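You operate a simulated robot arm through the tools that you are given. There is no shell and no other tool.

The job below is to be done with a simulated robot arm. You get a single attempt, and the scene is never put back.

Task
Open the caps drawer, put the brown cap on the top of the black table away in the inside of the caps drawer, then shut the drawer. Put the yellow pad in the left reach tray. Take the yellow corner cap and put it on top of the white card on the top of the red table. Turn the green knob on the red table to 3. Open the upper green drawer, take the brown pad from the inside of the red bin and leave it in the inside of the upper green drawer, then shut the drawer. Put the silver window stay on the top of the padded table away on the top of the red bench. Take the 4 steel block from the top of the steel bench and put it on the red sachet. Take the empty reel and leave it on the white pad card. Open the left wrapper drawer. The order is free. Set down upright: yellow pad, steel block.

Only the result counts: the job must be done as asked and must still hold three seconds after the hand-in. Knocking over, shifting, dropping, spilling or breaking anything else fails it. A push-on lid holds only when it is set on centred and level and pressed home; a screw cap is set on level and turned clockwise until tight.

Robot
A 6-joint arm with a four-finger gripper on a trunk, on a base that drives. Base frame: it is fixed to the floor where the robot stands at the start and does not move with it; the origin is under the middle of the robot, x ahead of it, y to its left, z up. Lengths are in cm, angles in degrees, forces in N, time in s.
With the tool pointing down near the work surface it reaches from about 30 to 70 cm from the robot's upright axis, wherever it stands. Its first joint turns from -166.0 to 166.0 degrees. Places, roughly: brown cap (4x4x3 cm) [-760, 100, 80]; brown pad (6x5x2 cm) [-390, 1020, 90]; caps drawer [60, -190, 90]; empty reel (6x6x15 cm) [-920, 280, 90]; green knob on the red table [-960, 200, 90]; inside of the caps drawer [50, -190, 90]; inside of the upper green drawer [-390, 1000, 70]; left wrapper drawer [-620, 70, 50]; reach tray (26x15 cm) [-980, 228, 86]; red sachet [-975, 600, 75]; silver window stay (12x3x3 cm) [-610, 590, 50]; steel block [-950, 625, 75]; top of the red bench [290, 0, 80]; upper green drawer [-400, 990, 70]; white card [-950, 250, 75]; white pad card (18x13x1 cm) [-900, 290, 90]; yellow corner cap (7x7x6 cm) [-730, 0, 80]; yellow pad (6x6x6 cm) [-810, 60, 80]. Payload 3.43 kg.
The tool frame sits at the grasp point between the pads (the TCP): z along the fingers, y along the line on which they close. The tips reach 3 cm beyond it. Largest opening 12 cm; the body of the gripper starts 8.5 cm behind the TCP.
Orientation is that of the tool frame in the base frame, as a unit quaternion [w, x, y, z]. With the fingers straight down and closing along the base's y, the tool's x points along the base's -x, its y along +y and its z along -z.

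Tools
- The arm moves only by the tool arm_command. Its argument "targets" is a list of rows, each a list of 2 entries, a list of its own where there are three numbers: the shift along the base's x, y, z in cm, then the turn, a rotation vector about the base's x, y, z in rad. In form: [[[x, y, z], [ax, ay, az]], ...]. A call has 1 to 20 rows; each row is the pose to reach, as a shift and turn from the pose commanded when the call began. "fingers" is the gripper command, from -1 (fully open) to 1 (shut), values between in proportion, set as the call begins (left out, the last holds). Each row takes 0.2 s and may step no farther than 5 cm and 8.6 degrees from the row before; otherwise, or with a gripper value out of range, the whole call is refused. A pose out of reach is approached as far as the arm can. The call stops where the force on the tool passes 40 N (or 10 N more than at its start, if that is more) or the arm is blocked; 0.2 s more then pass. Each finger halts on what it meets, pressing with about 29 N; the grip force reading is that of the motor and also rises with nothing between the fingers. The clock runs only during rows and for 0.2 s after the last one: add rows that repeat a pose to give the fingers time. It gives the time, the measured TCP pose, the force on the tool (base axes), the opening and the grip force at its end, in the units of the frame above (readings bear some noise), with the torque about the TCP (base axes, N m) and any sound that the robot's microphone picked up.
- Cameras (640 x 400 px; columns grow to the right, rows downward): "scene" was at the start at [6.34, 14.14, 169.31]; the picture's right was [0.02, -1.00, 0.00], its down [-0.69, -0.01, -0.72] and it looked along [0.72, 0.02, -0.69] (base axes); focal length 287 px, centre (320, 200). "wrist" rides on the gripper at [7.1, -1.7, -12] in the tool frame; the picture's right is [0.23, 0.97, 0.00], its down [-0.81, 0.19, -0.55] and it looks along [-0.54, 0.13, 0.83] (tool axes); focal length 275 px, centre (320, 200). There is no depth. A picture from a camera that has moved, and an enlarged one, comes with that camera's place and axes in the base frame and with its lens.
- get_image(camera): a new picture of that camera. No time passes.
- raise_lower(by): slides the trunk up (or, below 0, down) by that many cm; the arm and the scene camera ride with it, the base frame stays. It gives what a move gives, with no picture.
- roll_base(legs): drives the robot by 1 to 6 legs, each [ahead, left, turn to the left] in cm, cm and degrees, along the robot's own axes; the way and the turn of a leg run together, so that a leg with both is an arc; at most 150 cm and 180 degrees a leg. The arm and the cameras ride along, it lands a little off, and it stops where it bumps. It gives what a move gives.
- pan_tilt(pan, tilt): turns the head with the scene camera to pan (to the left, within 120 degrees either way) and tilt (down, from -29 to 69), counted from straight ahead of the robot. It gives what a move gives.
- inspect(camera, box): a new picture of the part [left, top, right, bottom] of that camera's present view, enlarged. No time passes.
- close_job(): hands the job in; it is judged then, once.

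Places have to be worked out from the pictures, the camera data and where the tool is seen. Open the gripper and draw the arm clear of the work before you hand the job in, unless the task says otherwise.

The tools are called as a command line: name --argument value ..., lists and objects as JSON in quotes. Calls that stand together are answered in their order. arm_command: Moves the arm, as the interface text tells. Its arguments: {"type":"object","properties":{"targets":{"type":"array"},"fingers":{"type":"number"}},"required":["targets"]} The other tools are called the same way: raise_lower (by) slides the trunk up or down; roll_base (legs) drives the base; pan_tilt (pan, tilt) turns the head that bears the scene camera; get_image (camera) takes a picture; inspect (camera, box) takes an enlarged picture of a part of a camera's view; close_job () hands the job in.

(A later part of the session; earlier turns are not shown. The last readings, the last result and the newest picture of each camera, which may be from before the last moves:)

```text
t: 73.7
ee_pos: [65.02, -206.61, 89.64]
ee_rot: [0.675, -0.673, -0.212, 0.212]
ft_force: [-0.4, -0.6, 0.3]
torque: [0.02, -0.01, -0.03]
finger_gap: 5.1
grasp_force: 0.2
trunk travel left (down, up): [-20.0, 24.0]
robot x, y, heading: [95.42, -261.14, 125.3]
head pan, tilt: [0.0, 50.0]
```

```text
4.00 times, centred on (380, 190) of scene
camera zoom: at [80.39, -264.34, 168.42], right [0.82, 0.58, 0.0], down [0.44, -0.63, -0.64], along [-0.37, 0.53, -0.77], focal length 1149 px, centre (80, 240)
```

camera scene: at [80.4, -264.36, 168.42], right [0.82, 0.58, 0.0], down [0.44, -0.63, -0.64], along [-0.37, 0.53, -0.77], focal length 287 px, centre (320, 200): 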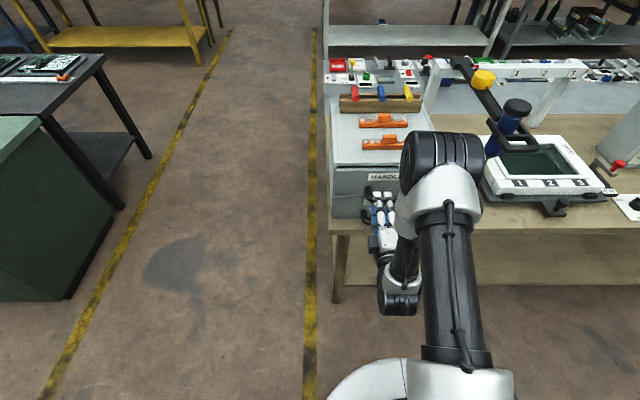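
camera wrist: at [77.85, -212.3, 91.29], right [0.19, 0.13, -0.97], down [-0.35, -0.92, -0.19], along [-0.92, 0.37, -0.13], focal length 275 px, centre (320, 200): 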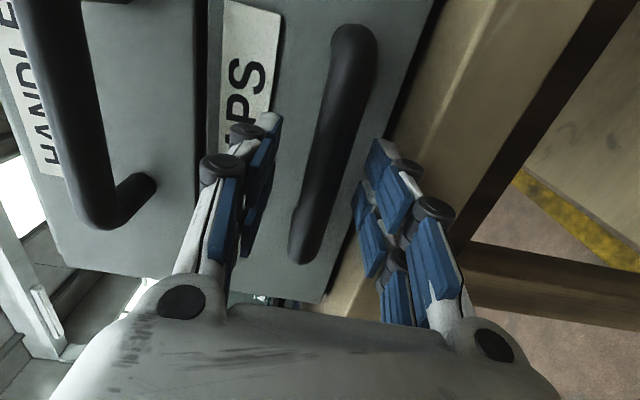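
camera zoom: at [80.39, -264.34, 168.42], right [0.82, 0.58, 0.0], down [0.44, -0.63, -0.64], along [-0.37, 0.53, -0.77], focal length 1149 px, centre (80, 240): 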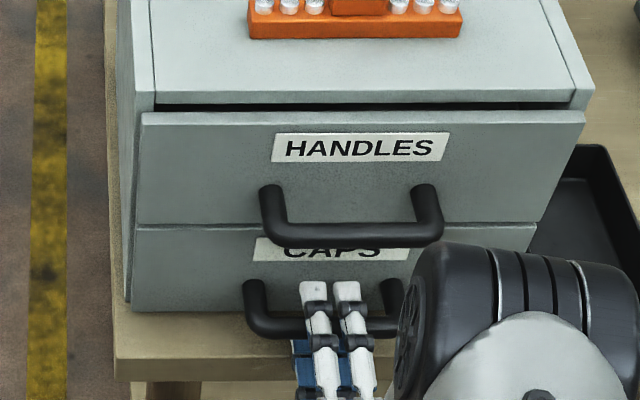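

The fingers straddle the bar at its middle. Now I close on it.

arm_command --targets '[[[0, 0, 0], [0, 0, 0]], [[0, 0, 0], [0, 0, 0]], [[0, 0, 0], [0, 0, 0]], [[0, 0, 0], [0, 0, 0]], [[0, 0, 0], [0, 0, 0]]]' --fingers 1

get_image --camera "wrist"

```text
t: 74.8
ee_pos: [65.0, -206.63, 89.5]
ee_rot: [-0.674, 0.675, 0.213, -0.212]
ft_force: [0.2, 0.3, -5.3]
torque: [-0.24, 0.23, -0.14]
finger_gap: 1.88
grasp_force: 45.1
trunk travel left (down, up): [-20.0, 24.0]
robot x, y, heading: [95.03, -261.14, 125.2]
head pan, tilt: [0.0, 50.0]
```

```text
taken
camera wrist: at [77.86, -212.33, 91.23], right [0.19, 0.13, -0.97], down [-0.35, -0.92, -0.19], along [-0.92, 0.37, -0.13], focal length 275 px, centre (320, 200)
```

wrist: 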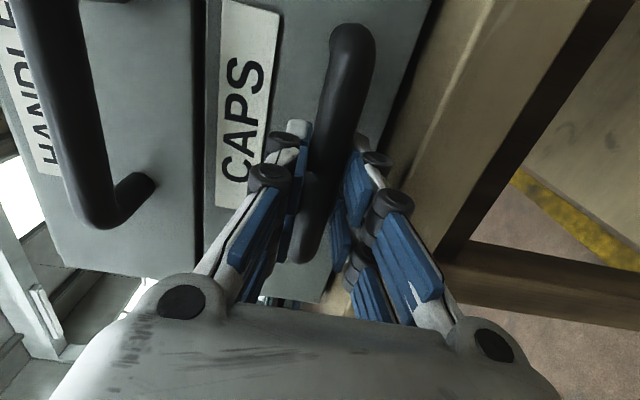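

Gripped (gap 1.88). I'll pull the drawer open by driving the base back, first 12 cm.

roll_base --legs '[[-12, 0, 0]]'

get_image --camera "scene"

```text
t: 76.1
ee_pos: [71.96, -216.26, 89.44]
ee_rot: [-0.674, 0.674, 0.213, -0.212]
ft_force: [6.4, 4.8, -10.4]
torque: [-0.09, 0.24, -0.24]
finger_gap: 1.89
grasp_force: 44.2
trunk travel left (down, up): [-20.0, 24.0]
robot x, y, heading: [101.99, -270.63, 124.8]
head pan, tilt: [0.0, 50.0]
```

```text
taken
camera scene: at [87.32, -273.96, 168.42], right [0.82, 0.58, 0.0], down [0.44, -0.63, -0.64], along [-0.37, 0.52, -0.77], focal length 287 px, centre (320, 200)
```

scene: 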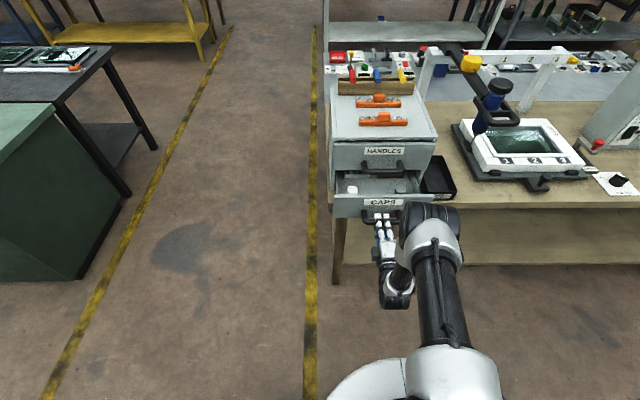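

The drawer slid 12 cm and holds small white things inside. I'll pull about 8 cm more.

roll_base --legs '[[-8, 0, 0]]'

inspect --camera "scene" --box '[310, 110, 470, 210]'

```text
t: 77.2
ee_pos: [76.48, -222.76, 89.55]
ee_rot: [-0.674, 0.675, 0.213, -0.211]
ft_force: [-4.8, -2.4, -4.5]
torque: [-0.07, 0.45, 0.54]
finger_gap: 1.9
grasp_force: 45.0
trunk travel left (down, up): [-20.0, 24.0]
robot x, y, heading: [106.39, -276.87, 124.9]
head pan, tilt: [0.0, 50.0]
```

```text
4.00 times, centred on (390, 160) of scene
camera zoom: at [91.76, -280.56, 168.41], right [0.82, 0.57, 0.0], down [0.44, -0.63, -0.64], along [-0.37, 0.53, -0.77], focal length 1149 px, centre (40, 360)
```

zoom: 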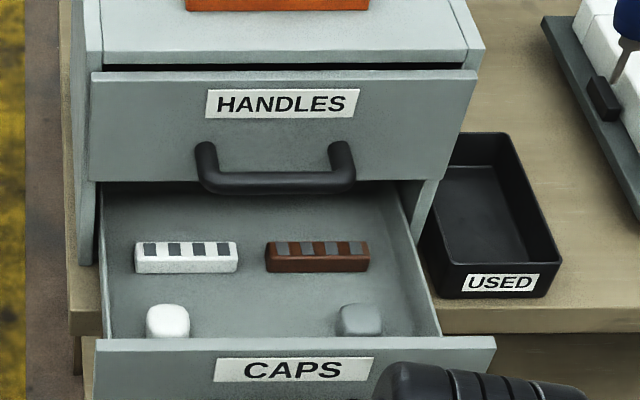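

The drawer is now open 20 cm; inside are two rows and two single caps, with free space in the middle. I'll release the handle and back the base away.

arm_command --targets '[[[0, 0, 0], [0, 0, 0]], [[0, 0, 0], [0, 0, 0]], [[0, 0, 0], [0, 0, 0]], [[0, 0, 0], [0, 0, 0]]]' --fingers 0

roll_base --legs '[[-20, 0, 0]]'

get_image --camera "scene"

```text
t: 78.2
ee_pos: [76.63, -222.75, 89.52]
ee_rot: [-0.674, 0.675, 0.213, -0.21]
ft_force: [-0.2, 0.0, -0.2]
torque: [-0.02, -0.02, 0.02]
finger_gap: 5.98
grasp_force: 0.1
trunk travel left (down, up): [-20.0, 24.0]
robot x, y, heading: [106.38, -276.95, 125.0]
head pan, tilt: [0.0, 50.0]
```

```text
t: 79.7
ee_pos: [87.36, -239.1, 89.45]
ee_rot: [0.674, -0.673, -0.215, 0.215]
ft_force: [-0.3, -0.1, -0.2]
torque: [-0.03, 0.01, -0.01]
finger_gap: 6.02
grasp_force: 0.0
trunk travel left (down, up): [-20.0, 24.0]
robot x, y, heading: [117.53, -293.41, 125.6]
head pan, tilt: [0.0, 50.0]
```

```text
taken
camera scene: at [103.24, -296.79, 168.42], right [0.81, 0.58, 0.0], down [0.45, -0.62, -0.64], along [-0.37, 0.52, -0.77], focal length 287 px, centre (320, 200)
```

scene: 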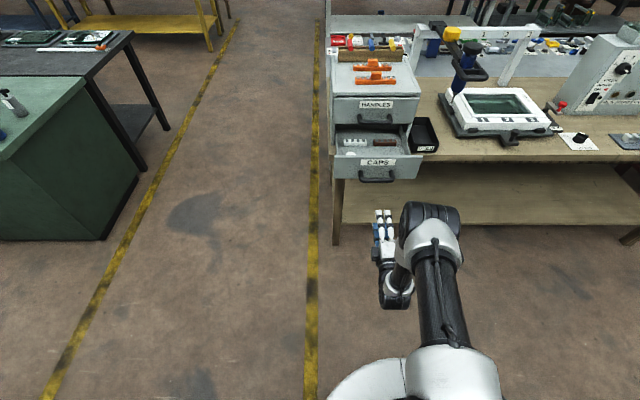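

The drawer stays open. I'll raise the arm and bring the hand back to pointing down for driving.

arm_command --targets '[[[0, 0, 4.7], [0, 0, 0]], [[0, 0, 9.4], [0, 0, 0]], [[0, 0, 14.1], [0, 0, 0]], [[0, 0, 18.8], [0, 0, 0]], [[0, 0, 23.5], [0, 0, 0]], [[0, 0, 28.2], [0, 0, 0]], [[0, 0, 32.9], [0, 0, 0]], [[0, 0, 37.6], [0, 0, 0]], [[0, 0, 37.6], [-0.118, -0.084, 0]], [[0, 0, 37.6], [-0.236, -0.168, 0]], [[0, 0, 37.6], [-0.355, -0.252, 0]], [[0, 0, 37.6], [-0.473, -0.336, 0]], [[0, 0, 37.6], [-0.591, -0.42, 0]], [[0, 0, 37.6], [-0.709, -0.504, 0]], [[0, 0, 37.6], [-0.827, -0.588, 0]], [[0, 0, 37.6], [-0.945, -0.672, 0]], [[0, 0, 37.6], [-1.064, -0.756, 0]], [[0, 0, 37.6], [-1.182, -0.84, 0]], [[0, 0, 37.6], [-1.28, -0.91, 0]]]' --fingers -1

arm_command --targets '[[[1.0, -1.4, 0], [0, 0, -0.145]], [[2.0, -2.9, 0], [0, 0, -0.29]], [[3.0, -4.3, 0], [0, 0, -0.435]], [[4.0, -5.7, 0], [0, 0, -0.58]], [[5.0, -7.1, 0], [0, 0, -0.725]], [[6.0, -8.6, 0], [0, 0, -0.87]], [[7.0, -10, 0], [0, 0, -1.015]], [[8.0, -11.4, 0], [0, 0, -1.16]], [[8.5, -12, 0], [0, 0, -1.305]], [[8.5, -12, 0], [0, 0, -1.45]], [[8.5, -12, 0], [0, 0, -1.571]]]'

get_image --camera "scene"

```text
t: 83.7
ee_pos: [88.35, -241.34, 124.11]
ee_rot: [-0.007, 0.944, 0.302, -0.131]
ft_force: [0.0, 0.2, -0.9]
torque: [-0.02, -0.08, 0.0]
finger_gap: 11.99
grasp_force: 0.0
out of reach, approached as far as the arm can: row 13, 14, 15, 16, 17, 18, 19
trunk travel left (down, up): [-20.0, 24.0]
robot x, y, heading: [117.63, -293.19, 125.5]
head pan, tilt: [0.0, 50.0]
```

```text
t: 86.1
ee_pos: [101.3, -252.85, 119.94]
ee_rot: [-0.067, 0.896, -0.412, -0.15]
ft_force: [0.0, -0.6, 0.6]
torque: [-0.01, -0.01, 0.0]
finger_gap: 11.99
grasp_force: 0.0
out of reach, approached as far as the arm can: row 4, 5, 6, 7, 8, 9, 10, 11
trunk travel left (down, up): [-20.0, 24.0]
robot x, y, heading: [117.82, -293.45, 125.7]
head pan, tilt: [0.0, 50.0]
```

```text
taken
camera scene: at [103.16, -296.7, 168.42], right [0.81, 0.58, 0.0], down [0.45, -0.62, -0.64], along [-0.37, 0.52, -0.77], focal length 287 px, centre (320, 200)
```

scene: 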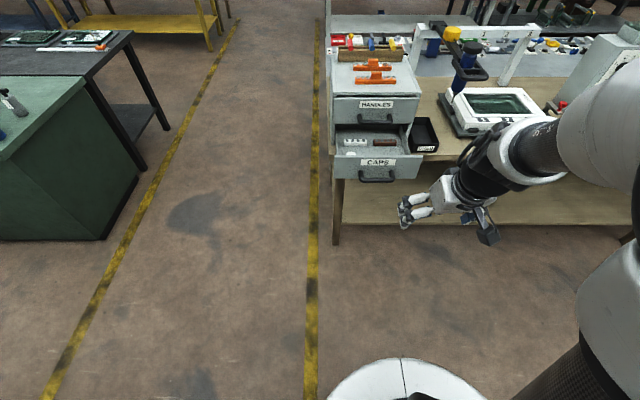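

The hand is still tilted about 19° because the pose was out of reach on this side. I'll move the TCP ahead a bit and level the tool there.

arm_command --targets '[[[-1.5, 2, 0], [0, 0, 0]], [[-3, 4, 0], [0, 0, 0]], [[-4.5, 6, 0], [-0.06, -0.054, 0]], [[-6, 8, 0], [-0.124, -0.108, 0]], [[-6, 8, 0], [-0.186, -0.162, 0]], [[-6, 8, 0], [-0.248, -0.217, 0]], [[-6, 8, 0], [-0.248, -0.217, 0]]]'

get_image --camera "wrist"

```text
t: 87.7
ee_pos: [96.76, -247.27, 115.75]
ee_rot: [0.048, 0.904, -0.415, -0.093]
ft_force: [0.4, -0.8, 0.1]
torque: [0.02, 0.06, -0.01]
finger_gap: 12.03
grasp_force: 0.0
out of reach, approached as far as the arm can: row 2, 3, 4, 5, 6, 7
trunk travel left (down, up): [-20.0, 24.0]
robot x, y, heading: [117.61, -293.15, 125.5]
head pan, tilt: [0.0, 50.0]
```

```text
taken
camera wrist: at [105.17, -251.46, 126.31], right [-0.57, -0.81, 0.13], down [-0.54, 0.5, 0.68], along [-0.61, 0.32, -0.72], focal length 275 px, centre (320, 200)
```

wrist: 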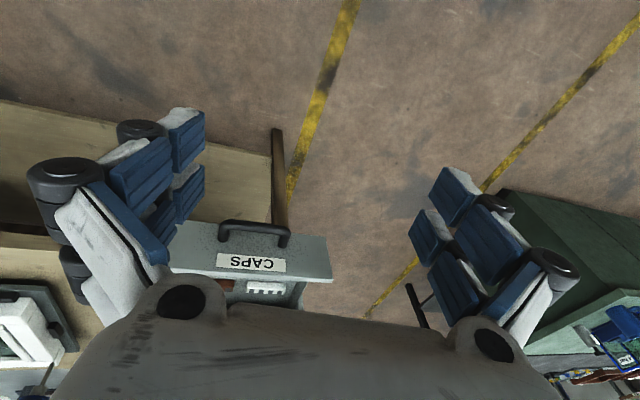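

The tool is still not level and the arm says out of reach. I'll look at the arm itself to understand its configuration.

pan_tilt --pan -30 --tilt 45

get_image --camera "scene"

```text
t: 88.7
ee_pos: [96.72, -247.21, 115.61]
ee_rot: [0.047, 0.903, -0.416, -0.093]
ft_force: [-0.5, -0.2, 0.3]
torque: [-0.03, 0.03, -0.02]
finger_gap: 12.0
grasp_force: 0.1
trunk travel left (down, up): [-20.0, 24.0]
robot x, y, heading: [117.51, -293.16, 125.3]
head pan, tilt: [-30.0, 45.0]
```

```text
taken
camera scene: at [106.84, -294.85, 169.11], right [1.0, 0.1, 0.0], down [0.07, -0.7, -0.71], along [-0.07, 0.7, -0.71], focal length 287 px, centre (320, 200)
```

scene: 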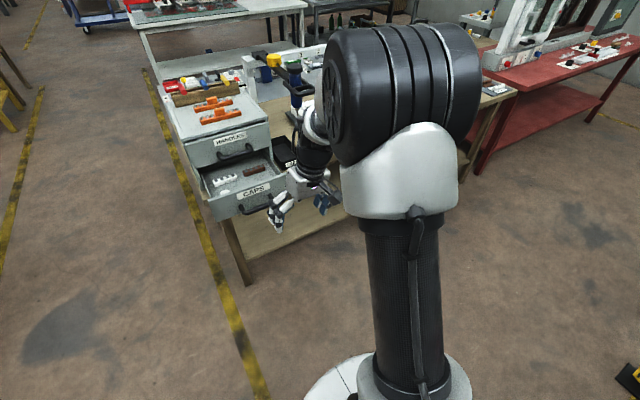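

The elbow is up; the hand looks stuck at some joint bound rather than at a distance limit. I'll test leveling it in place with small steps.

arm_command --targets '[[[0, 0, 0], [0, -0.07, 0]], [[0, 0, 0], [0, -0.14, 0]], [[0, 0, 0], [0, -0.21, 0]], [[0, 0, 0], [0, -0.21, 0]]]'

get_image --camera "scene"

```text
t: 89.7
ee_pos: [96.85, -247.06, 115.58]
ee_rot: [0.048, 0.904, -0.416, -0.092]
ft_force: [-0.6, 0.4, -0.6]
torque: [-0.03, 0.01, 0.02]
finger_gap: 11.99
grasp_force: 0.0
out of reach, approached as far as the arm can: row 1, 2, 3, 4
trunk travel left (down, up): [-20.0, 24.0]
robot x, y, heading: [117.91, -293.3, 125.7]
head pan, tilt: [-30.0, 45.0]
```

```text
taken
camera scene: at [106.86, -294.86, 169.11], right [1.0, 0.1, 0.0], down [0.07, -0.7, -0.71], along [-0.07, 0.7, -0.71], focal length 287 px, centre (320, 200)
```

scene: 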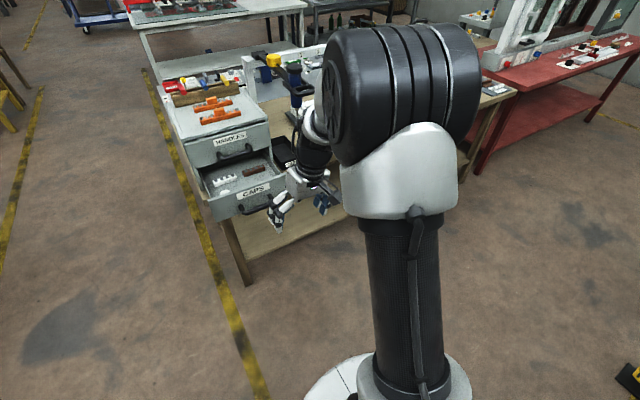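

It did not move at all, so some joint is at its limit here. I'll try lower and farther ahead, where the joints should be less folded.

arm_command --targets '[[[-1.2, 1.6, -3], [0, 0, 0]], [[-2.4, 3.3, -6], [0, 0, 0]], [[-3.5, 4.9, -9], [0, 0, 0]], [[-4.7, 6.5, -12], [0, 0, 0]], [[-5.8, 8.1, -15], [0, 0, 0]], [[-5.8, 8.1, -15], [0, -0.07, 0]], [[-5.8, 8.1, -15], [0, -0.14, 0]], [[-5.8, 8.1, -15], [0, -0.21, 0]]]'

get_image --camera "scene"

```text
t: 91.5
ee_pos: [91.24, -240.31, 99.91]
ee_rot: [0.042, 0.905, -0.416, -0.08]
ft_force: [0.7, -0.3, -0.2]
torque: [0.0, 0.02, 0.0]
finger_gap: 12.0
grasp_force: 0.1
out of reach, approached as far as the arm can: row 6, 7, 8
trunk travel left (down, up): [-20.0, 24.0]
robot x, y, heading: [117.51, -293.26, 125.3]
head pan, tilt: [-30.0, 45.0]
```

```text
taken
camera scene: at [106.86, -294.88, 169.11], right [1.0, 0.1, 0.0], down [0.07, -0.7, -0.71], along [-0.07, 0.7, -0.71], focal length 287 px, centre (320, 200)
```

scene: 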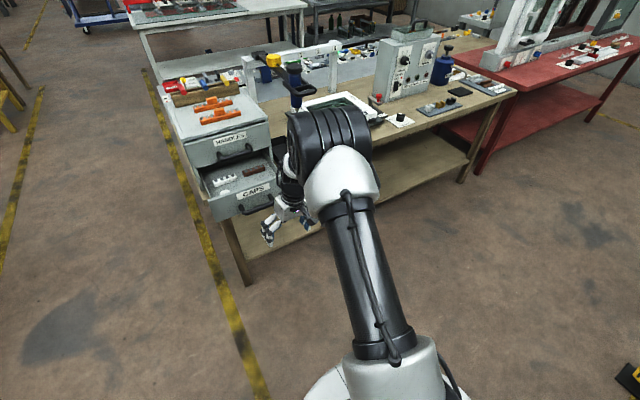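

Position moves work but leveling does not. I'll test whether a yaw change frees the wrist.

arm_command --targets '[[[0, 0, 0], [0, 0, -0.14]], [[0, 0, 0], [0, 0, -0.28]], [[0, 0, 0], [0, 0, -0.42]], [[0, 0, 0], [0, 0, -0.56]]]'

arm_command --targets '[[[0, 0, 0], [0, 0, 0.14]], [[0, 0, 0], [0, 0, 0.28]], [[0, 0, 0], [0, 0, 0.42]], [[0, 0, 0], [0, 0, 0.56]], [[0, 0, 0], [0, 0, 0.7]], [[0, 0, 0], [0, 0, 0.84]]]'

```text
t: 92.5
ee_pos: [91.39, -240.45, 99.92]
ee_rot: [0.028, 0.798, -0.596, -0.091]
ft_force: [0.0, 0.4, -0.5]
torque: [-0.01, 0.03, -0.01]
finger_gap: 12.0
grasp_force: 0.1
out of reach, approached as far as the arm can: row 3, 4
trunk travel left (down, up): [-20.0, 24.0]
robot x, y, heading: [117.9, -293.26, 125.6]
head pan, tilt: [-30.0, 45.0]
```

```text
t: 93.9
ee_pos: [91.55, -240.41, 99.82]
ee_rot: [0.065, 0.971, -0.216, -0.076]
ft_force: [-0.5, 0.6, 0.1]
torque: [-0.01, -0.05, 0.02]
finger_gap: 12.0
grasp_force: 0.0
trunk travel left (down, up): [-20.0, 24.0]
robot x, y, heading: [117.72, -293.25, 125.6]
head pan, tilt: [-30.0, 45.0]
```

Yaw is limited in the negative direction but free in the positive direction. I'll try leveling at this new yaw.

arm_command --targets '[[[0, 0, 0], [0.047, -0.088, 0]], [[0, 0, 0], [0.094, -0.177, 0]], [[0, 0, 0], [0.094, -0.177, 0]]]'

```text
t: 94.7
ee_pos: [91.65, -240.5, 99.95]
ee_rot: [0.064, 0.971, -0.218, -0.076]
ft_force: [0.3, -0.4, 0.1]
torque: [-0.01, 0.01, -0.04]
finger_gap: 11.99
grasp_force: 0.1
out of reach, approached as far as the arm can: row 1, 2, 3
trunk travel left (down, up): [-20.0, 24.0]
robot x, y, heading: [118.07, -293.13, 125.6]
head pan, tilt: [-30.0, 45.0]
```

Still blocked. I'll look closely at the wrist geometry to understand which joint limits it.

inspect --camera "scene" --box '[200, 80, 420, 260]'

get_image --camera "wrist"

```text
2.22 times, centred on (310, 170) of scene
camera zoom: at [106.86, -294.86, 169.11], right [1.0, 0.1, 0.0], down [0.07, -0.7, -0.71], along [-0.07, 0.7, -0.71], focal length 638 px, centre (342, 267)
```

zoom: 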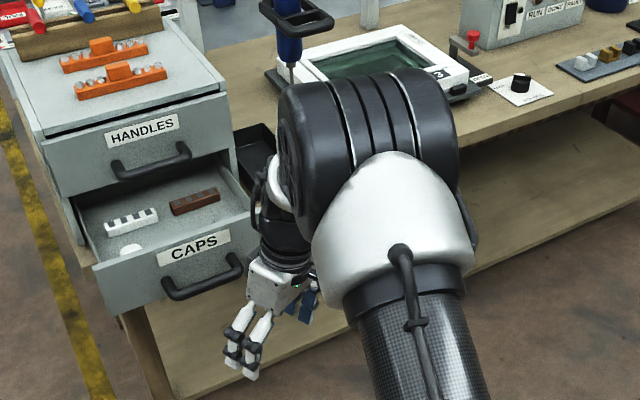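

```text
taken
camera wrist: at [100.81, -240.87, 110.58], right [-0.2, -0.97, 0.13], down [-0.71, 0.23, 0.67], along [-0.68, 0.04, -0.73], focal length 275 px, centre (320, 200)
```

wrist: 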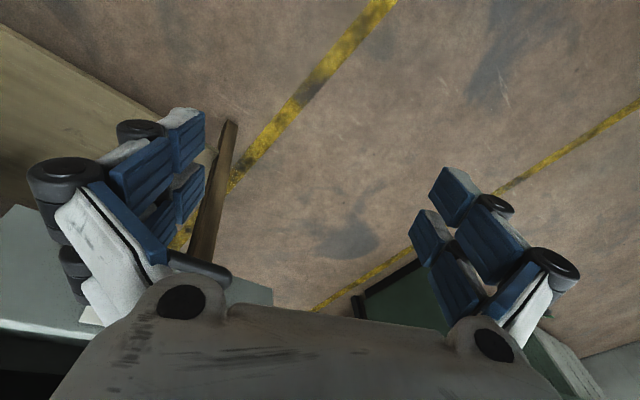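

I'll probe which rotations are free here: small pitch forward/back and roll.

arm_command --targets '[[[0, 0, 0], [0.057, 0.041, 0]], [[0, 0, 0], [0.114, 0.081, 0]], [[0, 0, 0], [0.171, 0.122, 0]]]'

arm_command --targets '[[[0, 0, 0], [0.04, -0.057, 0]], [[0, 0, 0], [0.081, -0.114, 0]], [[0, 0, 0], [0.122, -0.171, 0]]]'

```text
t: 95.5
ee_pos: [91.6, -240.44, 99.99]
ee_rot: [-0.007, 0.966, -0.207, -0.154]
ft_force: [-0.8, -0.2, 0.0]
torque: [0.0, 0.02, 0.0]
finger_gap: 11.98
grasp_force: 0.0
trunk travel left (down, up): [-20.0, 24.0]
robot x, y, heading: [118.25, -292.84, 125.8]
head pan, tilt: [-30.0, 45.0]
```

```text
t: 96.3
ee_pos: [92.2, -240.76, 99.56]
ee_rot: [-0.067, 0.973, -0.195, -0.104]
ft_force: [0.1, -0.3, -0.1]
torque: [-0.03, -0.01, 0.01]
finger_gap: 11.97
grasp_force: 0.1
out of reach, approached as far as the arm can: row 3
trunk travel left (down, up): [-20.0, 24.0]
robot x, y, heading: [117.71, -293.08, 125.6]
head pan, tilt: [-30.0, 45.0]
```

Pitching forward is free but pitching back stops about 14° short, so a wrist joint is on the "wrong" branch at its limit. I'll flip the wrist by rolling the tool out to the left through sideways, then swinging it round backwards to down; first the roll to the left with the TCP moving left and up in free space.

arm_command --targets '[[[-1.5, -1.0, 1], [-0.081, 0.114, 0]], [[-2.9, -2.1, 2], [-0.162, 0.227, 0]], [[-4.4, -3.1, 3], [-0.244, 0.341, 0]], [[-5.8, -4.2, 4], [-0.325, 0.454, 0]], [[-7.3, -5.2, 5], [-0.406, 0.568, 0]], [[-8.7, -6.3, 6], [-0.487, 0.681, 0]], [[-10.2, -7.3, 7], [-0.569, 0.795, 0]], [[-11.6, -8.3, 8], [-0.65, 0.908, 0]], [[-13.1, -9.4, 9], [-0.731, 1.022, 0]], [[-14.5, -10.4, 10], [-0.812, 1.135, 0]], [[-16, -11.5, 11], [-0.894, 1.249, 0]], [[-17.4, -12.5, 12], [-0.975, 1.362, 0]], [[-18.9, -13.5, 12], [-1.056, 1.476, 0]], [[-20.3, -14.6, 12], [-1.137, 1.589, 0]]]'

pan_tilt --pan -5 --tilt 50

get_image --camera "scene"

```text
t: 99.3
ee_pos: [71.69, -255.52, 111.28]
ee_rot: [-0.564, -0.506, 0.205, 0.62]
ft_force: [-0.5, -0.1, -0.6]
torque: [0.01, 0.02, 0.0]
finger_gap: 12.01
grasp_force: 0.0
trunk travel left (down, up): [-20.0, 24.0]
robot x, y, heading: [117.61, -293.23, 125.8]
head pan, tilt: [-30.0, 45.0]
```

```text
t: 100.2
ee_pos: [71.71, -255.57, 111.27]
ee_rot: [-0.564, -0.507, 0.206, 0.619]
ft_force: [-0.2, -1.1, -0.7]
torque: [-0.01, 0.0, 0.03]
finger_gap: 11.99
grasp_force: 0.1
trunk travel left (down, up): [-20.0, 24.0]
robot x, y, heading: [117.71, -293.28, 125.6]
head pan, tilt: [-5.0, 50.0]
```

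```text
taken
camera scene: at [103.75, -296.32, 168.42], right [0.86, 0.51, 0.0], down [0.39, -0.66, -0.64], along [-0.33, 0.55, -0.77], focal length 287 px, centre (320, 200)
```

scene: 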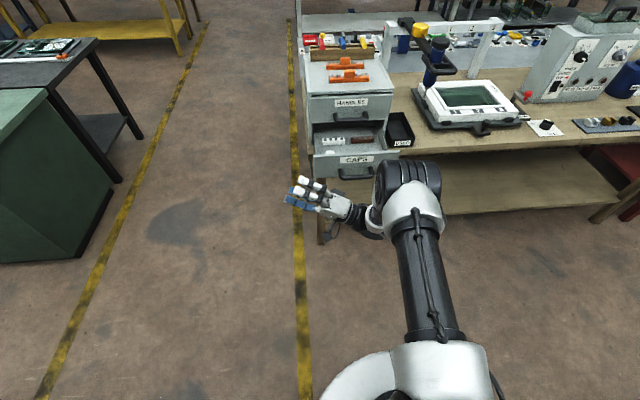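

No limits hit. Now I swing the tool round the left axis from up via back to down, in two halves.

arm_command --targets '[[[0, 0, 0], [0.117, 0.084, 0]], [[0, 0, 0], [0.234, 0.167, 0]], [[0, 0, 0], [0.35, 0.251, 0]], [[0, 0, 0], [0.467, 0.335, 0]], [[0, 0, 0], [0.584, 0.418, 0]], [[0, 0, 0], [0.701, 0.502, 0]], [[0, 0, 0], [0.818, 0.585, 0]], [[0, 0, 0], [0.935, 0.669, 0]], [[0, 0, 0], [1.051, 0.753, 0]], [[0, 0, 0], [1.168, 0.836, 0]], [[0, 0, 0], [1.285, 0.92, 0]], [[0, 0, 0], [1.402, 1.004, 0]], [[0, 0, 0], [1.519, 1.087, 0]]]'

get_image --camera "scene"

```text
t: 103.0
ee_pos: [71.16, -259.55, 111.54]
ee_rot: [-0.09, -0.392, -0.547, 0.734]
ft_force: [-0.4, 0.3, 0.6]
torque: [-0.03, 0.01, 0.05]
finger_gap: 11.97
grasp_force: 0.0
out of reach, approached as far as the arm can: row 3, 4, 5, 6, 7, 8, 9, 10, 11, 12, 13
trunk travel left (down, up): [-20.0, 24.0]
robot x, y, heading: [117.83, -292.39, 125.5]
head pan, tilt: [-5.0, 50.0]
```

```text
taken
camera scene: at [103.77, -296.26, 168.42], right [0.86, 0.51, 0.0], down [0.39, -0.66, -0.64], along [-0.33, 0.55, -0.77], focal length 287 px, centre (320, 200)
```

scene: 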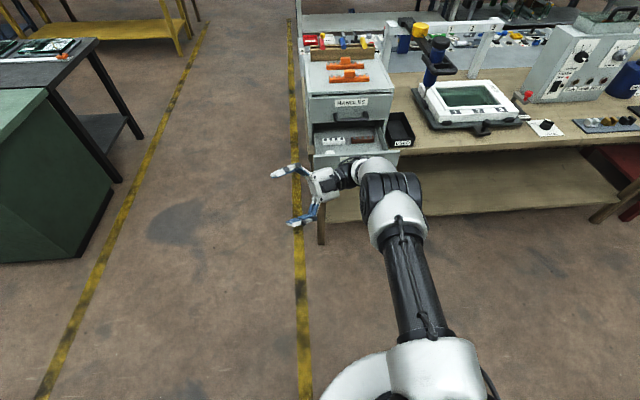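

It has swung to left-back (position off by 4 cm). I'll continue the swing towards down, while bringing the TCP a bit back towards the robot.

arm_command --targets '[[[0.6, -0.8, 0.5], [0.117, 0.084, 0]], [[1.2, -1.6, 1], [0.234, 0.167, 0]], [[1.8, -2.4, 1.5], [0.35, 0.251, 0]], [[2.4, -3.2, 2], [0.467, 0.335, 0]], [[2.9, -4.1, 2.5], [0.584, 0.418, 0]], [[2.9, -4.1, 3], [0.701, 0.502, 0]], [[2.9, -4.1, 3], [0.818, 0.585, 0]], [[2.9, -4.1, 3], [0.935, 0.669, 0]], [[2.9, -4.1, 3], [1.051, 0.753, 0]], [[2.9, -4.1, 3], [1.168, 0.836, 0]]]'

get_image --camera "scene"

```text
t: 105.2
ee_pos: [74.34, -263.73, 114.53]
ee_rot: [-0.337, 0.056, 0.846, -0.409]
ft_force: [0.1, -0.9, 0.3]
torque: [0.0, 0.01, 0.01]
finger_gap: 12.01
grasp_force: 0.2
trunk travel left (down, up): [-20.0, 24.0]
robot x, y, heading: [117.63, -293.1, 125.6]
head pan, tilt: [-5.0, 50.0]
```

```text
taken
camera scene: at [103.76, -296.36, 168.42], right [0.86, 0.51, 0.0], down [0.39, -0.66, -0.64], along [-0.33, 0.55, -0.77], focal length 287 px, centre (320, 200)
```

scene: 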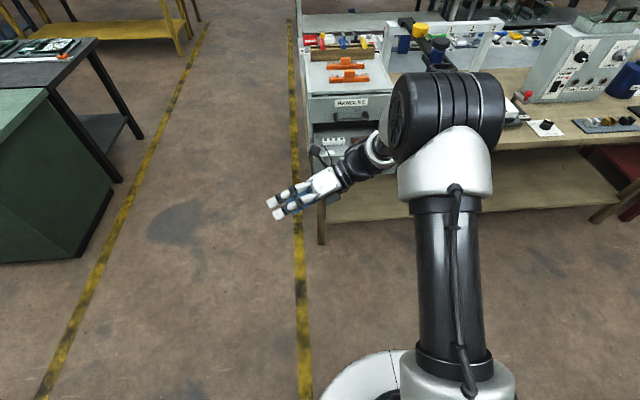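

The wrist swung through. Now I roll the tool down to vertical and bring the TCP back in front of the robot.

arm_command --targets '[[[1.8, 1.3, 1], [0.09, -0.085, 0]], [[3.6, 2.6, 2], [0.18, -0.17, 0]], [[5.4, 3.9, 3], [0.271, -0.255, 0]], [[7.2, 5.2, 4], [0.361, -0.34, 0]], [[9, 6.4, 5], [0.452, -0.426, 0]], [[10.8, 7.7, 6], [0.542, -0.511, 0]], [[12.6, 9, 7], [0.632, -0.596, 0]], [[14.4, 10.3, 8], [0.723, -0.681, 0]], [[16.3, 11.6, 8], [0.813, -0.766, 0]], [[16.3, 11.6, 8], [0.813, -0.766, 0]]]'

get_image --camera "scene"

get_image --camera "wrist"

```text
t: 107.4
ee_pos: [88.62, -254.79, 120.86]
ee_rot: [-0.093, 0.069, 0.991, -0.071]
ft_force: [1.3, -0.1, 0.1]
torque: [0.0, 0.02, 0.04]
finger_gap: 11.98
grasp_force: 0.2
out of reach, approached as far as the arm can: row 8, 9, 10
trunk travel left (down, up): [-20.0, 24.0]
robot x, y, heading: [117.61, -293.15, 125.5]
head pan, tilt: [-5.0, 50.0]
```

```text
taken
camera scene: at [103.77, -296.34, 168.42], right [0.86, 0.51, 0.0], down [0.39, -0.66, -0.64], along [-0.33, 0.55, -0.77], focal length 287 px, centre (320, 200)
```

scene: 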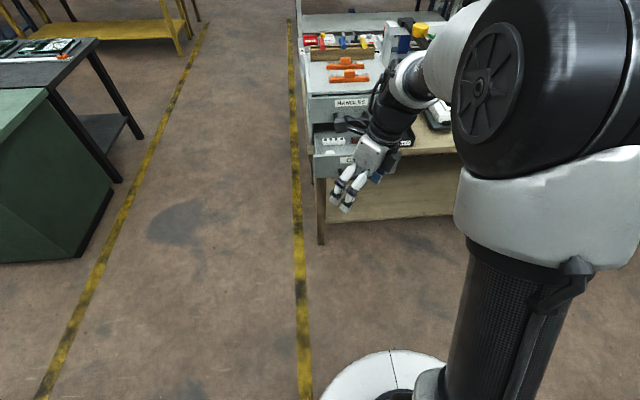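

```text
taken
camera wrist: at [83.84, -253.72, 134.05], right [-0.1, 0.99, -0.11], down [0.92, 0.14, 0.37], along [0.38, -0.06, -0.92], focal length 275 px, centre (320, 200)
```

wrist: 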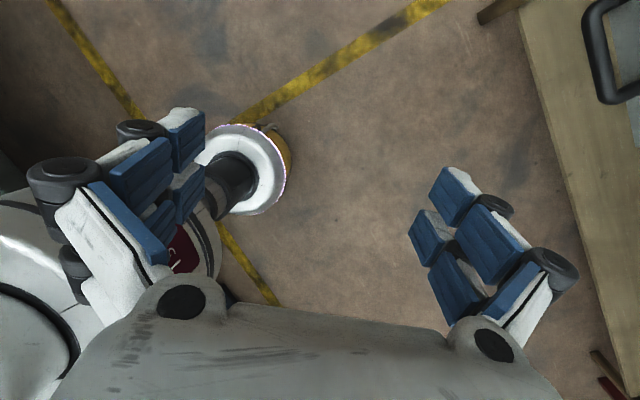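

The wrist is back on the original branch with 13° residual tilt. The hand's yaw is ~134° off its standard, so I'll yaw it back in the free direction.

arm_command --targets '[[[0, 0, 0], [0, 0, 0.145]], [[0, 0, 0], [0, 0, 0.29]], [[0, 0, 0], [0, 0, 0.435]], [[0, 0, 0], [0, 0, 0.58]], [[0, 0, 0], [0, 0, 0.725]], [[0, 0, 0], [0, 0, 0.87]], [[0, 0, 0], [0, 0, 1.015]], [[0, 0, 0], [0, 0, 1.16]], [[0, 0, 0], [0, 0, 1.305]], [[0, 0, 0], [0, 0, 1.45]], [[0, 0, 0], [0, 0, 1.595]], [[0, 0, 0], [0, 0, 1.74]], [[0, 0, 0], [0, 0, 1.885]], [[0, 0, 0], [0, 0, 2.03]], [[0, 0, 0], [0, 0, 2.175]], [[0, 0, 0], [0, 0, 2.32]]]'

get_image --camera "scene"

```text
t: 110.8
ee_pos: [85.84, -262.03, 114.12]
ee_rot: [0.128, 0.816, -0.563, 0.035]
ft_force: [1.0, -0.2, -0.2]
torque: [-0.01, 0.02, -0.02]
finger_gap: 12.0
grasp_force: 0.1
out of reach, approached as far as the arm can: row 2, 3, 4, 5, 6, 7, 8, 9, 10, 11, 12, 13, 14, 15, 16
trunk travel left (down, up): [-20.0, 24.0]
robot x, y, heading: [118.03, -292.86, 125.4]
head pan, tilt: [-5.0, 50.0]
```

```text
taken
camera scene: at [103.75, -296.32, 168.42], right [0.86, 0.51, 0.0], down [0.39, -0.66, -0.64], along [-0.33, 0.55, -0.77], focal length 287 px, centre (320, 200)
```

scene: 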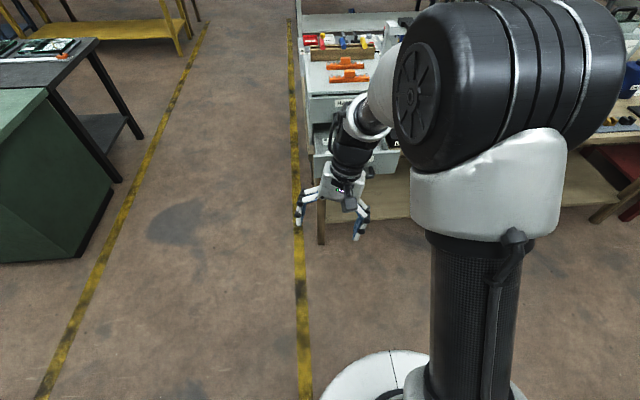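

Yaw is near standard now, but a tilt of 15° remains. I'll move to the known-good start position relative to the robot (53 ahead, z 119) and level there.

arm_command --targets '[[[0.6, 2.7, 1], [0, 0, 0]], [[1.2, 5.4, 2], [0, 0, 0]], [[1.8, 8.1, 3], [0, 0, 0]], [[2.4, 10.8, 4], [0, 0, 0]], [[3, 13.4, 4.8], [0, 0, 0]], [[3, 13.4, 4.8], [0.083, -0.029, 0]], [[3, 13.4, 4.8], [0.166, -0.058, 0]], [[3, 13.4, 4.8], [0.25, -0.088, 0]], [[3, 13.4, 4.8], [0.25, -0.088, 0]]]'

get_image --camera "scene"

```text
t: 112.8
ee_pos: [85.74, -250.97, 118.04]
ee_rot: [0.136, 0.785, -0.605, -0.002]
ft_force: [0.2, -0.4, -0.3]
torque: [0.0, 0.02, -0.01]
finger_gap: 11.98
grasp_force: 0.0
out of reach, approached as far as the arm can: row 1, 2, 3, 4, 5, 6, 7, 8, 9
trunk travel left (down, up): [-20.0, 24.0]
robot x, y, heading: [117.5, -292.71, 125.8]
head pan, tilt: [-5.0, 50.0]
```

```text
taken
camera scene: at [103.7, -296.31, 168.41], right [0.86, 0.51, 0.0], down [0.39, -0.66, -0.64], along [-0.33, 0.55, -0.77], focal length 287 px, centre (320, 200)
```

scene: 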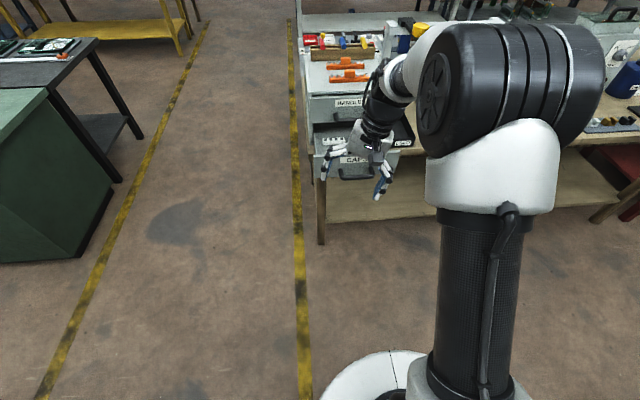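

Still stuck with a left tilt. I'll test the opposite yaw direction for freedom.

arm_command --targets '[[[0, 0, 0], [0, 0, -0.145]], [[0, 0, 0], [0, 0, -0.29]], [[0, 0, 0], [0, 0, -0.435]], [[0, 0, 0], [0, 0, -0.58]], [[0, 0, 0], [0, 0, -0.725]], [[0, 0, 0], [0, 0, -0.87]]]'

```text
t: 114.2
ee_pos: [85.67, -250.9, 118.01]
ee_rot: [-0.122, -0.455, 0.88, 0.059]
ft_force: [0.1, 0.0, 0.5]
torque: [-0.02, -0.02, 0.0]
finger_gap: 11.99
grasp_force: 0.1
trunk travel left (down, up): [-20.0, 24.0]
robot x, y, heading: [117.64, -293.28, 125.4]
head pan, tilt: [-5.0, 50.0]
```

Negative yaw is free. Now I try leveling at this yaw.

arm_command --targets '[[[0, 0, 0], [0, -0.09, 0]], [[0, 0, 0], [0.004, -0.18, 0]], [[0, 0, 0], [0.007, -0.271, 0]], [[0, 0, 0], [0.007, -0.271, 0]]]'

```text
t: 115.2
ee_pos: [85.77, -250.92, 117.94]
ee_rot: [-0.107, -0.458, 0.881, 0.048]
ft_force: [-0.2, 0.0, -0.8]
torque: [-0.02, -0.03, 0.01]
finger_gap: 12.01
grasp_force: 0.0
out of reach, approached as far as the arm can: row 1, 2, 3, 4
trunk travel left (down, up): [-20.0, 24.0]
robot x, y, heading: [117.96, -293.2, 125.8]
head pan, tilt: [-5.0, 50.0]
```

Leveling is still blocked. I'll probe pitch back and pitch forward separately from here, then roll right.

arm_command --targets '[[[0, 0, 0], [-0.057, -0.041, 0]], [[0, 0, 0], [-0.114, -0.081, 0]], [[0, 0, 0], [-0.171, -0.122, 0]]]'

arm_command --targets '[[[0, 0, 0], [0.04, -0.057, 0]], [[0, 0, 0], [0.081, -0.114, 0]], [[0, 0, 0], [0.122, -0.171, 0]]]'

get_image --camera "scene"

```text
t: 116.0
ee_pos: [85.54, -251.77, 117.22]
ee_rot: [-0.12, -0.446, 0.885, -0.052]
ft_force: [-0.5, 0.9, 0.0]
torque: [0.02, 0.0, 0.01]
finger_gap: 12.02
grasp_force: 0.0
out of reach, approached as far as the arm can: row 1, 2, 3
trunk travel left (down, up): [-20.0, 24.0]
robot x, y, heading: [117.94, -293.2, 125.7]
head pan, tilt: [-5.0, 50.0]
```

```text
t: 116.8
ee_pos: [85.5, -251.7, 117.21]
ee_rot: [-0.119, -0.446, 0.885, -0.051]
ft_force: [-0.3, 0.2, 0.5]
torque: [0.01, 0.01, 0.01]
finger_gap: 12.01
grasp_force: 0.0
out of reach, approached as far as the arm can: row 1, 2, 3
trunk travel left (down, up): [-20.0, 24.0]
robot x, y, heading: [117.97, -293.27, 125.6]
head pan, tilt: [-5.0, 50.0]
```

```text
taken
camera scene: at [103.73, -296.32, 168.42], right [0.86, 0.51, 0.0], down [0.39, -0.66, -0.64], along [-0.33, 0.55, -0.77], focal length 287 px, centre (320, 200)
```

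scene: 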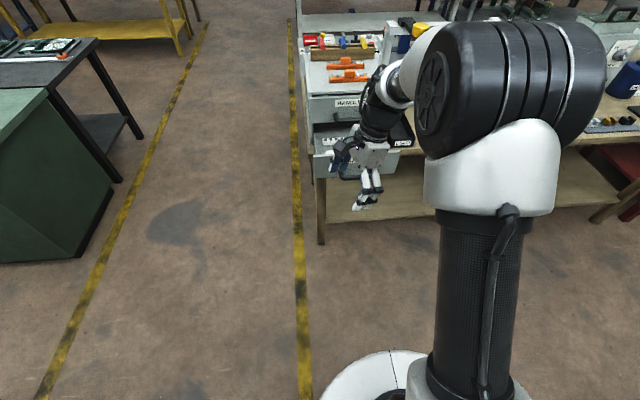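

Let me zoom in on the wrist to see its linkage.

inspect --camera "scene" --box '[310, 20, 470, 220]'

```text
2.00 times, centred on (390, 120) of scene
camera zoom: at [103.73, -296.32, 168.42], right [0.86, 0.51, 0.0], down [0.39, -0.66, -0.64], along [-0.33, 0.55, -0.77], focal length 575 px, centre (180, 360)
```

zoom: 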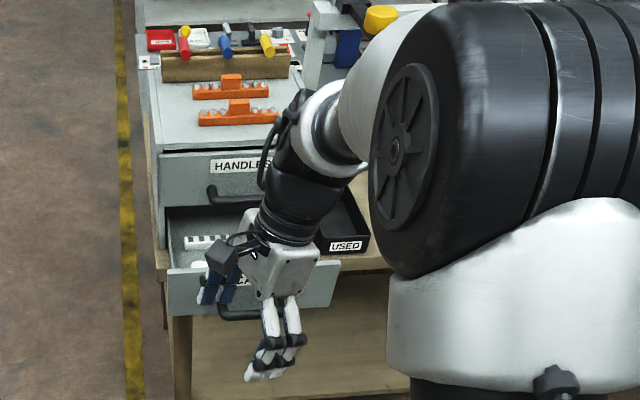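

The forearm is a roll joint, so I conclude its roll is at its ~166° limit with the bend joint on the wrong side. I'll roll the tool out to the left, swing it horizontally to forward (which unwinds the roll), and then pitch down exactly in the arm's plane.

arm_command --targets '[[[-1, -0.7, 0], [-0.077, 0.107, 0]], [[-2, -1.4, 0], [-0.154, 0.214, 0]], [[-2.9, -2.1, 0], [-0.23, 0.321, 0]], [[-3.9, -2.8, 0], [-0.307, 0.428, 0]], [[-4.9, -3.5, 0], [-0.384, 0.535, 0]], [[-5.8, -4.2, 0], [-0.461, 0.642, 0]], [[-6.8, -4.9, 0], [-0.538, 0.75, 0]], [[-7.8, -5.6, 0], [-0.615, 0.857, 0]], [[-8.7, -6.3, 0], [-0.691, 0.964, 0]], [[-9.7, -7, 0], [-0.768, 1.071, 0]]]'

arm_command --targets '[[[0.8, 1.7, 0], [0, 0, -0.145]], [[1.6, 3.4, 0], [0, 0, -0.29]], [[2.4, 5.1, 0], [0, 0, -0.435]], [[3.2, 6.8, 0], [0, 0, -0.58]], [[4, 8.5, 0], [0, 0, -0.725]], [[4.8, 10.2, 0], [0, 0, -0.87]], [[5.6, 11.9, 0], [0, 0, -1.015]], [[6.4, 13.6, 0], [0, 0, -1.16]], [[7.2, 15.3, 0], [0, 0, -1.305]], [[8, 16.5, 0], [0, 0, -1.45]], [[8, 16.5, 0], [0, 0, -1.571]]]'

get_image --camera "scene"

```text
t: 119.0
ee_pos: [75.79, -258.67, 117.04]
ee_rot: [0.695, 0.335, -0.622, 0.134]
ft_force: [-0.3, -0.9, 0.0]
torque: [0.0, 0.02, 0.01]
finger_gap: 12.0
grasp_force: 0.1
trunk travel left (down, up): [-20.0, 24.0]
robot x, y, heading: [117.95, -293.46, 125.6]
head pan, tilt: [-5.0, 50.0]
```

```text
t: 121.4
ee_pos: [87.82, -229.97, 128.23]
ee_rot: [-0.601, 0.215, 0.698, 0.323]
ft_force: [-0.6, 0.4, 1.4]
torque: [-0.03, -0.04, 0.02]
finger_gap: 12.01
grasp_force: 0.1
out of reach, approached as far as the arm can: row 2, 3, 4, 5, 6, 7, 8, 9, 10, 11
trunk travel left (down, up): [-20.0, 24.0]
robot x, y, heading: [117.73, -293.02, 125.8]
head pan, tilt: [-5.0, 50.0]
```

```text
taken
camera scene: at [103.75, -296.34, 168.42], right [0.86, 0.51, 0.0], down [0.39, -0.66, -0.64], along [-0.33, 0.55, -0.77], focal length 287 px, centre (320, 200)
```

scene: 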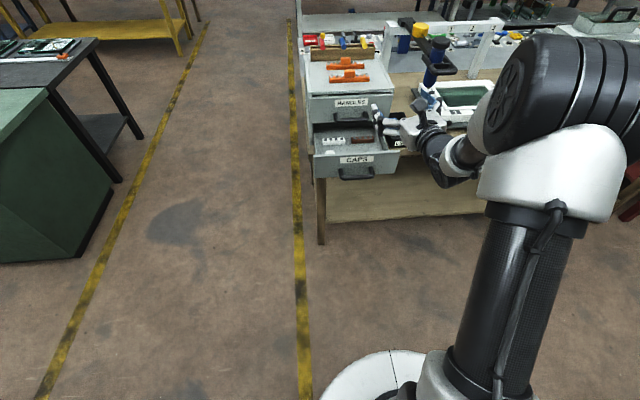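

The tool now points forward (9° left of heading), arm apparently limited by elbow folding. I'll bring it to a comfortable forward pose: 62 ahead, left -2.4, z≈108, exactly along heading.

arm_command --targets '[[[-0.8, -2, -3.3], [0.01, 0.008, -0.03]], [[-1.6, -4, -6.6], [0.02, 0.016, -0.06]], [[-2.4, -6.2, -10], [0.03, 0.024, -0.09]], [[-3.2, -8.4, -13.5], [0.04, 0.031, -0.12]], [[-4, -10.4, -17], [0.05, 0.036, -0.145]], [[-4.3, -11.4, -20], [0.054, 0.039, -0.155]], [[-4.3, -11.4, -20], [0.054, 0.039, -0.155]]]'

get_image --camera "scene"

```text
t: 123.0
ee_pos: [80.47, -241.64, 109.45]
ee_rot: [0.647, -0.363, -0.609, -0.28]
ft_force: [-1.9, 1.2, 2.3]
torque: [-0.14, -0.14, -0.09]
finger_gap: 12.01
grasp_force: 0.0
out of reach, approached as far as the arm can: row 1, 2, 3, 4, 5, 6, 7
trunk travel left (down, up): [-20.0, 24.0]
robot x, y, heading: [117.2, -292.98, 125.6]
head pan, tilt: [-5.0, 50.0]
```

```text
taken
camera scene: at [103.35, -296.66, 168.37], right [0.86, 0.51, 0.0], down [0.39, -0.66, -0.64], along [-0.33, 0.55, -0.77], focal length 287 px, centre (320, 200)
```

scene: 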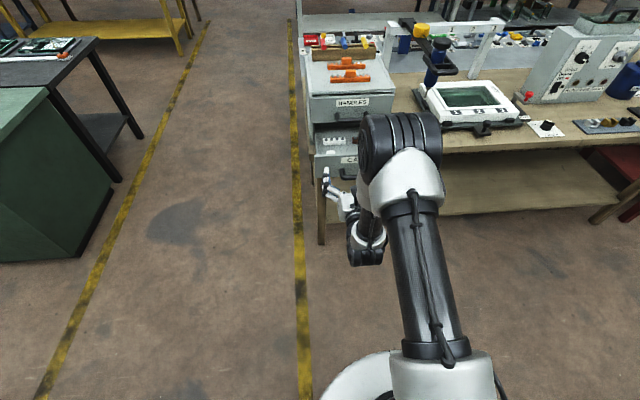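

The tool points exactly along the heading now. I'll check whether the pose converges by nudging to the wanted lateral position.

arm_command --targets '[[[1, 0, -2], [0, 0, 0]], [[2, 0, -4], [0, 0, 0]], [[3, 0.2, -6], [0, 0, 0]], [[3, 0.2, -6], [0, 0, 0]]]'

```text
t: 124.0
ee_pos: [83.84, -241.52, 102.98]
ee_rot: [0.648, -0.369, -0.607, -0.276]
ft_force: [-0.9, 0.2, -0.5]
torque: [0.01, -0.01, -0.03]
finger_gap: 11.99
grasp_force: 0.1
trunk travel left (down, up): [-20.0, 24.0]
robot x, y, heading: [118.05, -292.95, 125.9]
head pan, tilt: [-5.0, 50.0]
```

Free now. I pitch the tool down exactly in the arm plane at left -2.5, going through the alignment with the forearm.

arm_command --targets '[[[0, 0, 1], [-0.117, -0.084, 0]], [[0, 0, 2], [-0.234, -0.168, 0]], [[0, 0, 3], [-0.35, -0.252, 0]], [[0, 0, 4], [-0.467, -0.337, 0]], [[0, 0, 5], [-0.584, -0.421, 0]], [[0, 0, 5], [-0.701, -0.505, 0]], [[0, 0, 5], [-0.817, -0.59, 0]], [[0, 0, 5], [-0.934, -0.674, 0]], [[0, 0, 5], [-1.051, -0.758, 0]], [[0, 0, 5], [-1.168, -0.842, 0]], [[0, 0, 5], [-1.274, -0.919, 0]], [[0, 0, 5], [-1.274, -0.919, 0]]]'

get_image --camera "scene"

```text
t: 126.6
ee_pos: [83.01, -242.3, 107.66]
ee_rot: [0.007, 0.518, 0.855, 0.005]
ft_force: [-0.5, -0.1, 0.5]
torque: [0.02, -0.01, 0.02]
finger_gap: 11.99
grasp_force: 0.1
out of reach, approached as far as the arm can: row 8, 9, 10, 11, 12
trunk travel left (down, up): [-20.0, 24.0]
robot x, y, heading: [117.84, -293.36, 125.8]
head pan, tilt: [-5.0, 50.0]
```

```text
taken
camera scene: at [103.64, -296.39, 168.41], right [0.86, 0.51, 0.0], down [0.39, -0.66, -0.64], along [-0.33, 0.55, -0.77], focal length 287 px, centre (320, 200)
```

scene: 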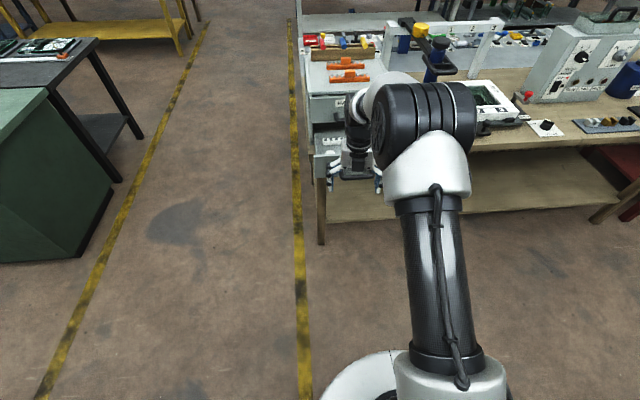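

The tool is straight down again on the good branch. Now I check the yaw freedom and turn the hand by 180° to its standard orientation, pulling in.

arm_command --targets '[[[0, 0, 1], [0, 0, 0.145]], [[0, 0, 2], [0, 0, 0.29]], [[0, 0, 3], [0, 0, 0.435]], [[0, 0, 4], [0, 0, 0.58]], [[0, 0, 5], [0, 0, 0.725]], [[0, 0, 6], [0, 0, 0.87]], [[0, 0, 7], [0, 0, 1.015]], [[0, 0, 8], [0, 0, 1.16]], [[0, 0, 9], [0, 0, 1.305]], [[0, 0, 10], [0, 0, 1.45]], [[0, 0, 10], [0, 0, 1.595]], [[0, 0, 10], [0, 0, 1.74]]]'

```text
t: 129.4
ee_pos: [77.86, -247.64, 112.4]
ee_rot: [-0.264, -0.253, 0.929, 0.051]
ft_force: [-1.4, -0.6, 1.1]
torque: [0.01, -0.08, 0.02]
finger_gap: 11.95
grasp_force: 0.1
out of reach, approached as far as the arm can: row 1, 2, 3, 4, 5, 6, 7, 8, 9, 10, 11, 12
trunk travel left (down, up): [-20.0, 24.0]
robot x, y, heading: [117.5, -293.19, 125.6]
head pan, tilt: [-5.0, 50.0]
stopped in row 12: the arm was blocked; the commanded pose is now the measured one
```

That direction is the wrong one. I'll look, then yaw the other way and re-level.

get_image --camera "scene"

arm_command --targets '[[[0, 0, 0], [0, 0, -0.145]], [[0, 0, 0], [0, 0, -0.29]], [[0, 0, 0], [0, 0, -0.435]], [[0, 0, 0], [0, 0, -0.58]], [[0, 0, 0], [0, 0, -0.725]], [[0, 0, 0], [0, 0, -0.87]]]'

get_image --camera "scene"

```text
taken
camera scene: at [103.61, -296.54, 168.4], right [0.86, 0.51, 0.0], down [0.39, -0.66, -0.64], along [-0.33, 0.55, -0.77], focal length 287 px, centre (320, 200)
```

scene: 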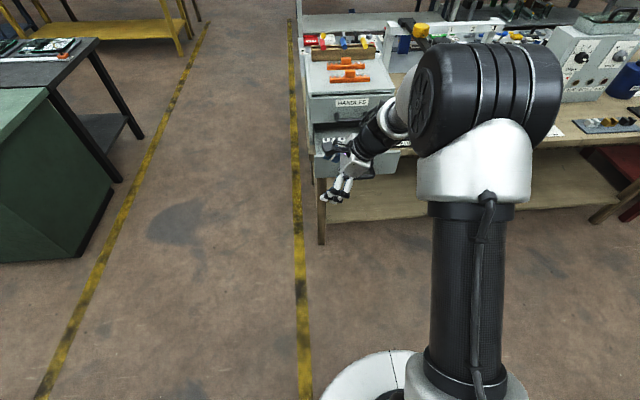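

```text
t: 130.8
ee_pos: [77.9, -247.42, 112.49]
ee_rot: [-0.219, 0.161, 0.949, 0.159]
ft_force: [0.4, 0.0, 0.4]
torque: [0.04, 0.02, -0.02]
finger_gap: 12.0
grasp_force: 0.0
trunk travel left (down, up): [-20.0, 24.0]
robot x, y, heading: [117.98, -293.21, 125.5]
head pan, tilt: [-5.0, 50.0]
```

```text
taken
camera scene: at [103.7, -296.33, 168.41], right [0.86, 0.51, 0.0], down [0.39, -0.66, -0.64], along [-0.33, 0.55, -0.77], focal length 287 px, centre (320, 200)
```

scene: 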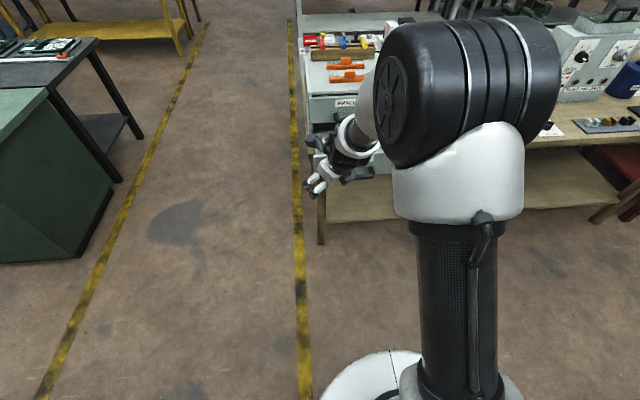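

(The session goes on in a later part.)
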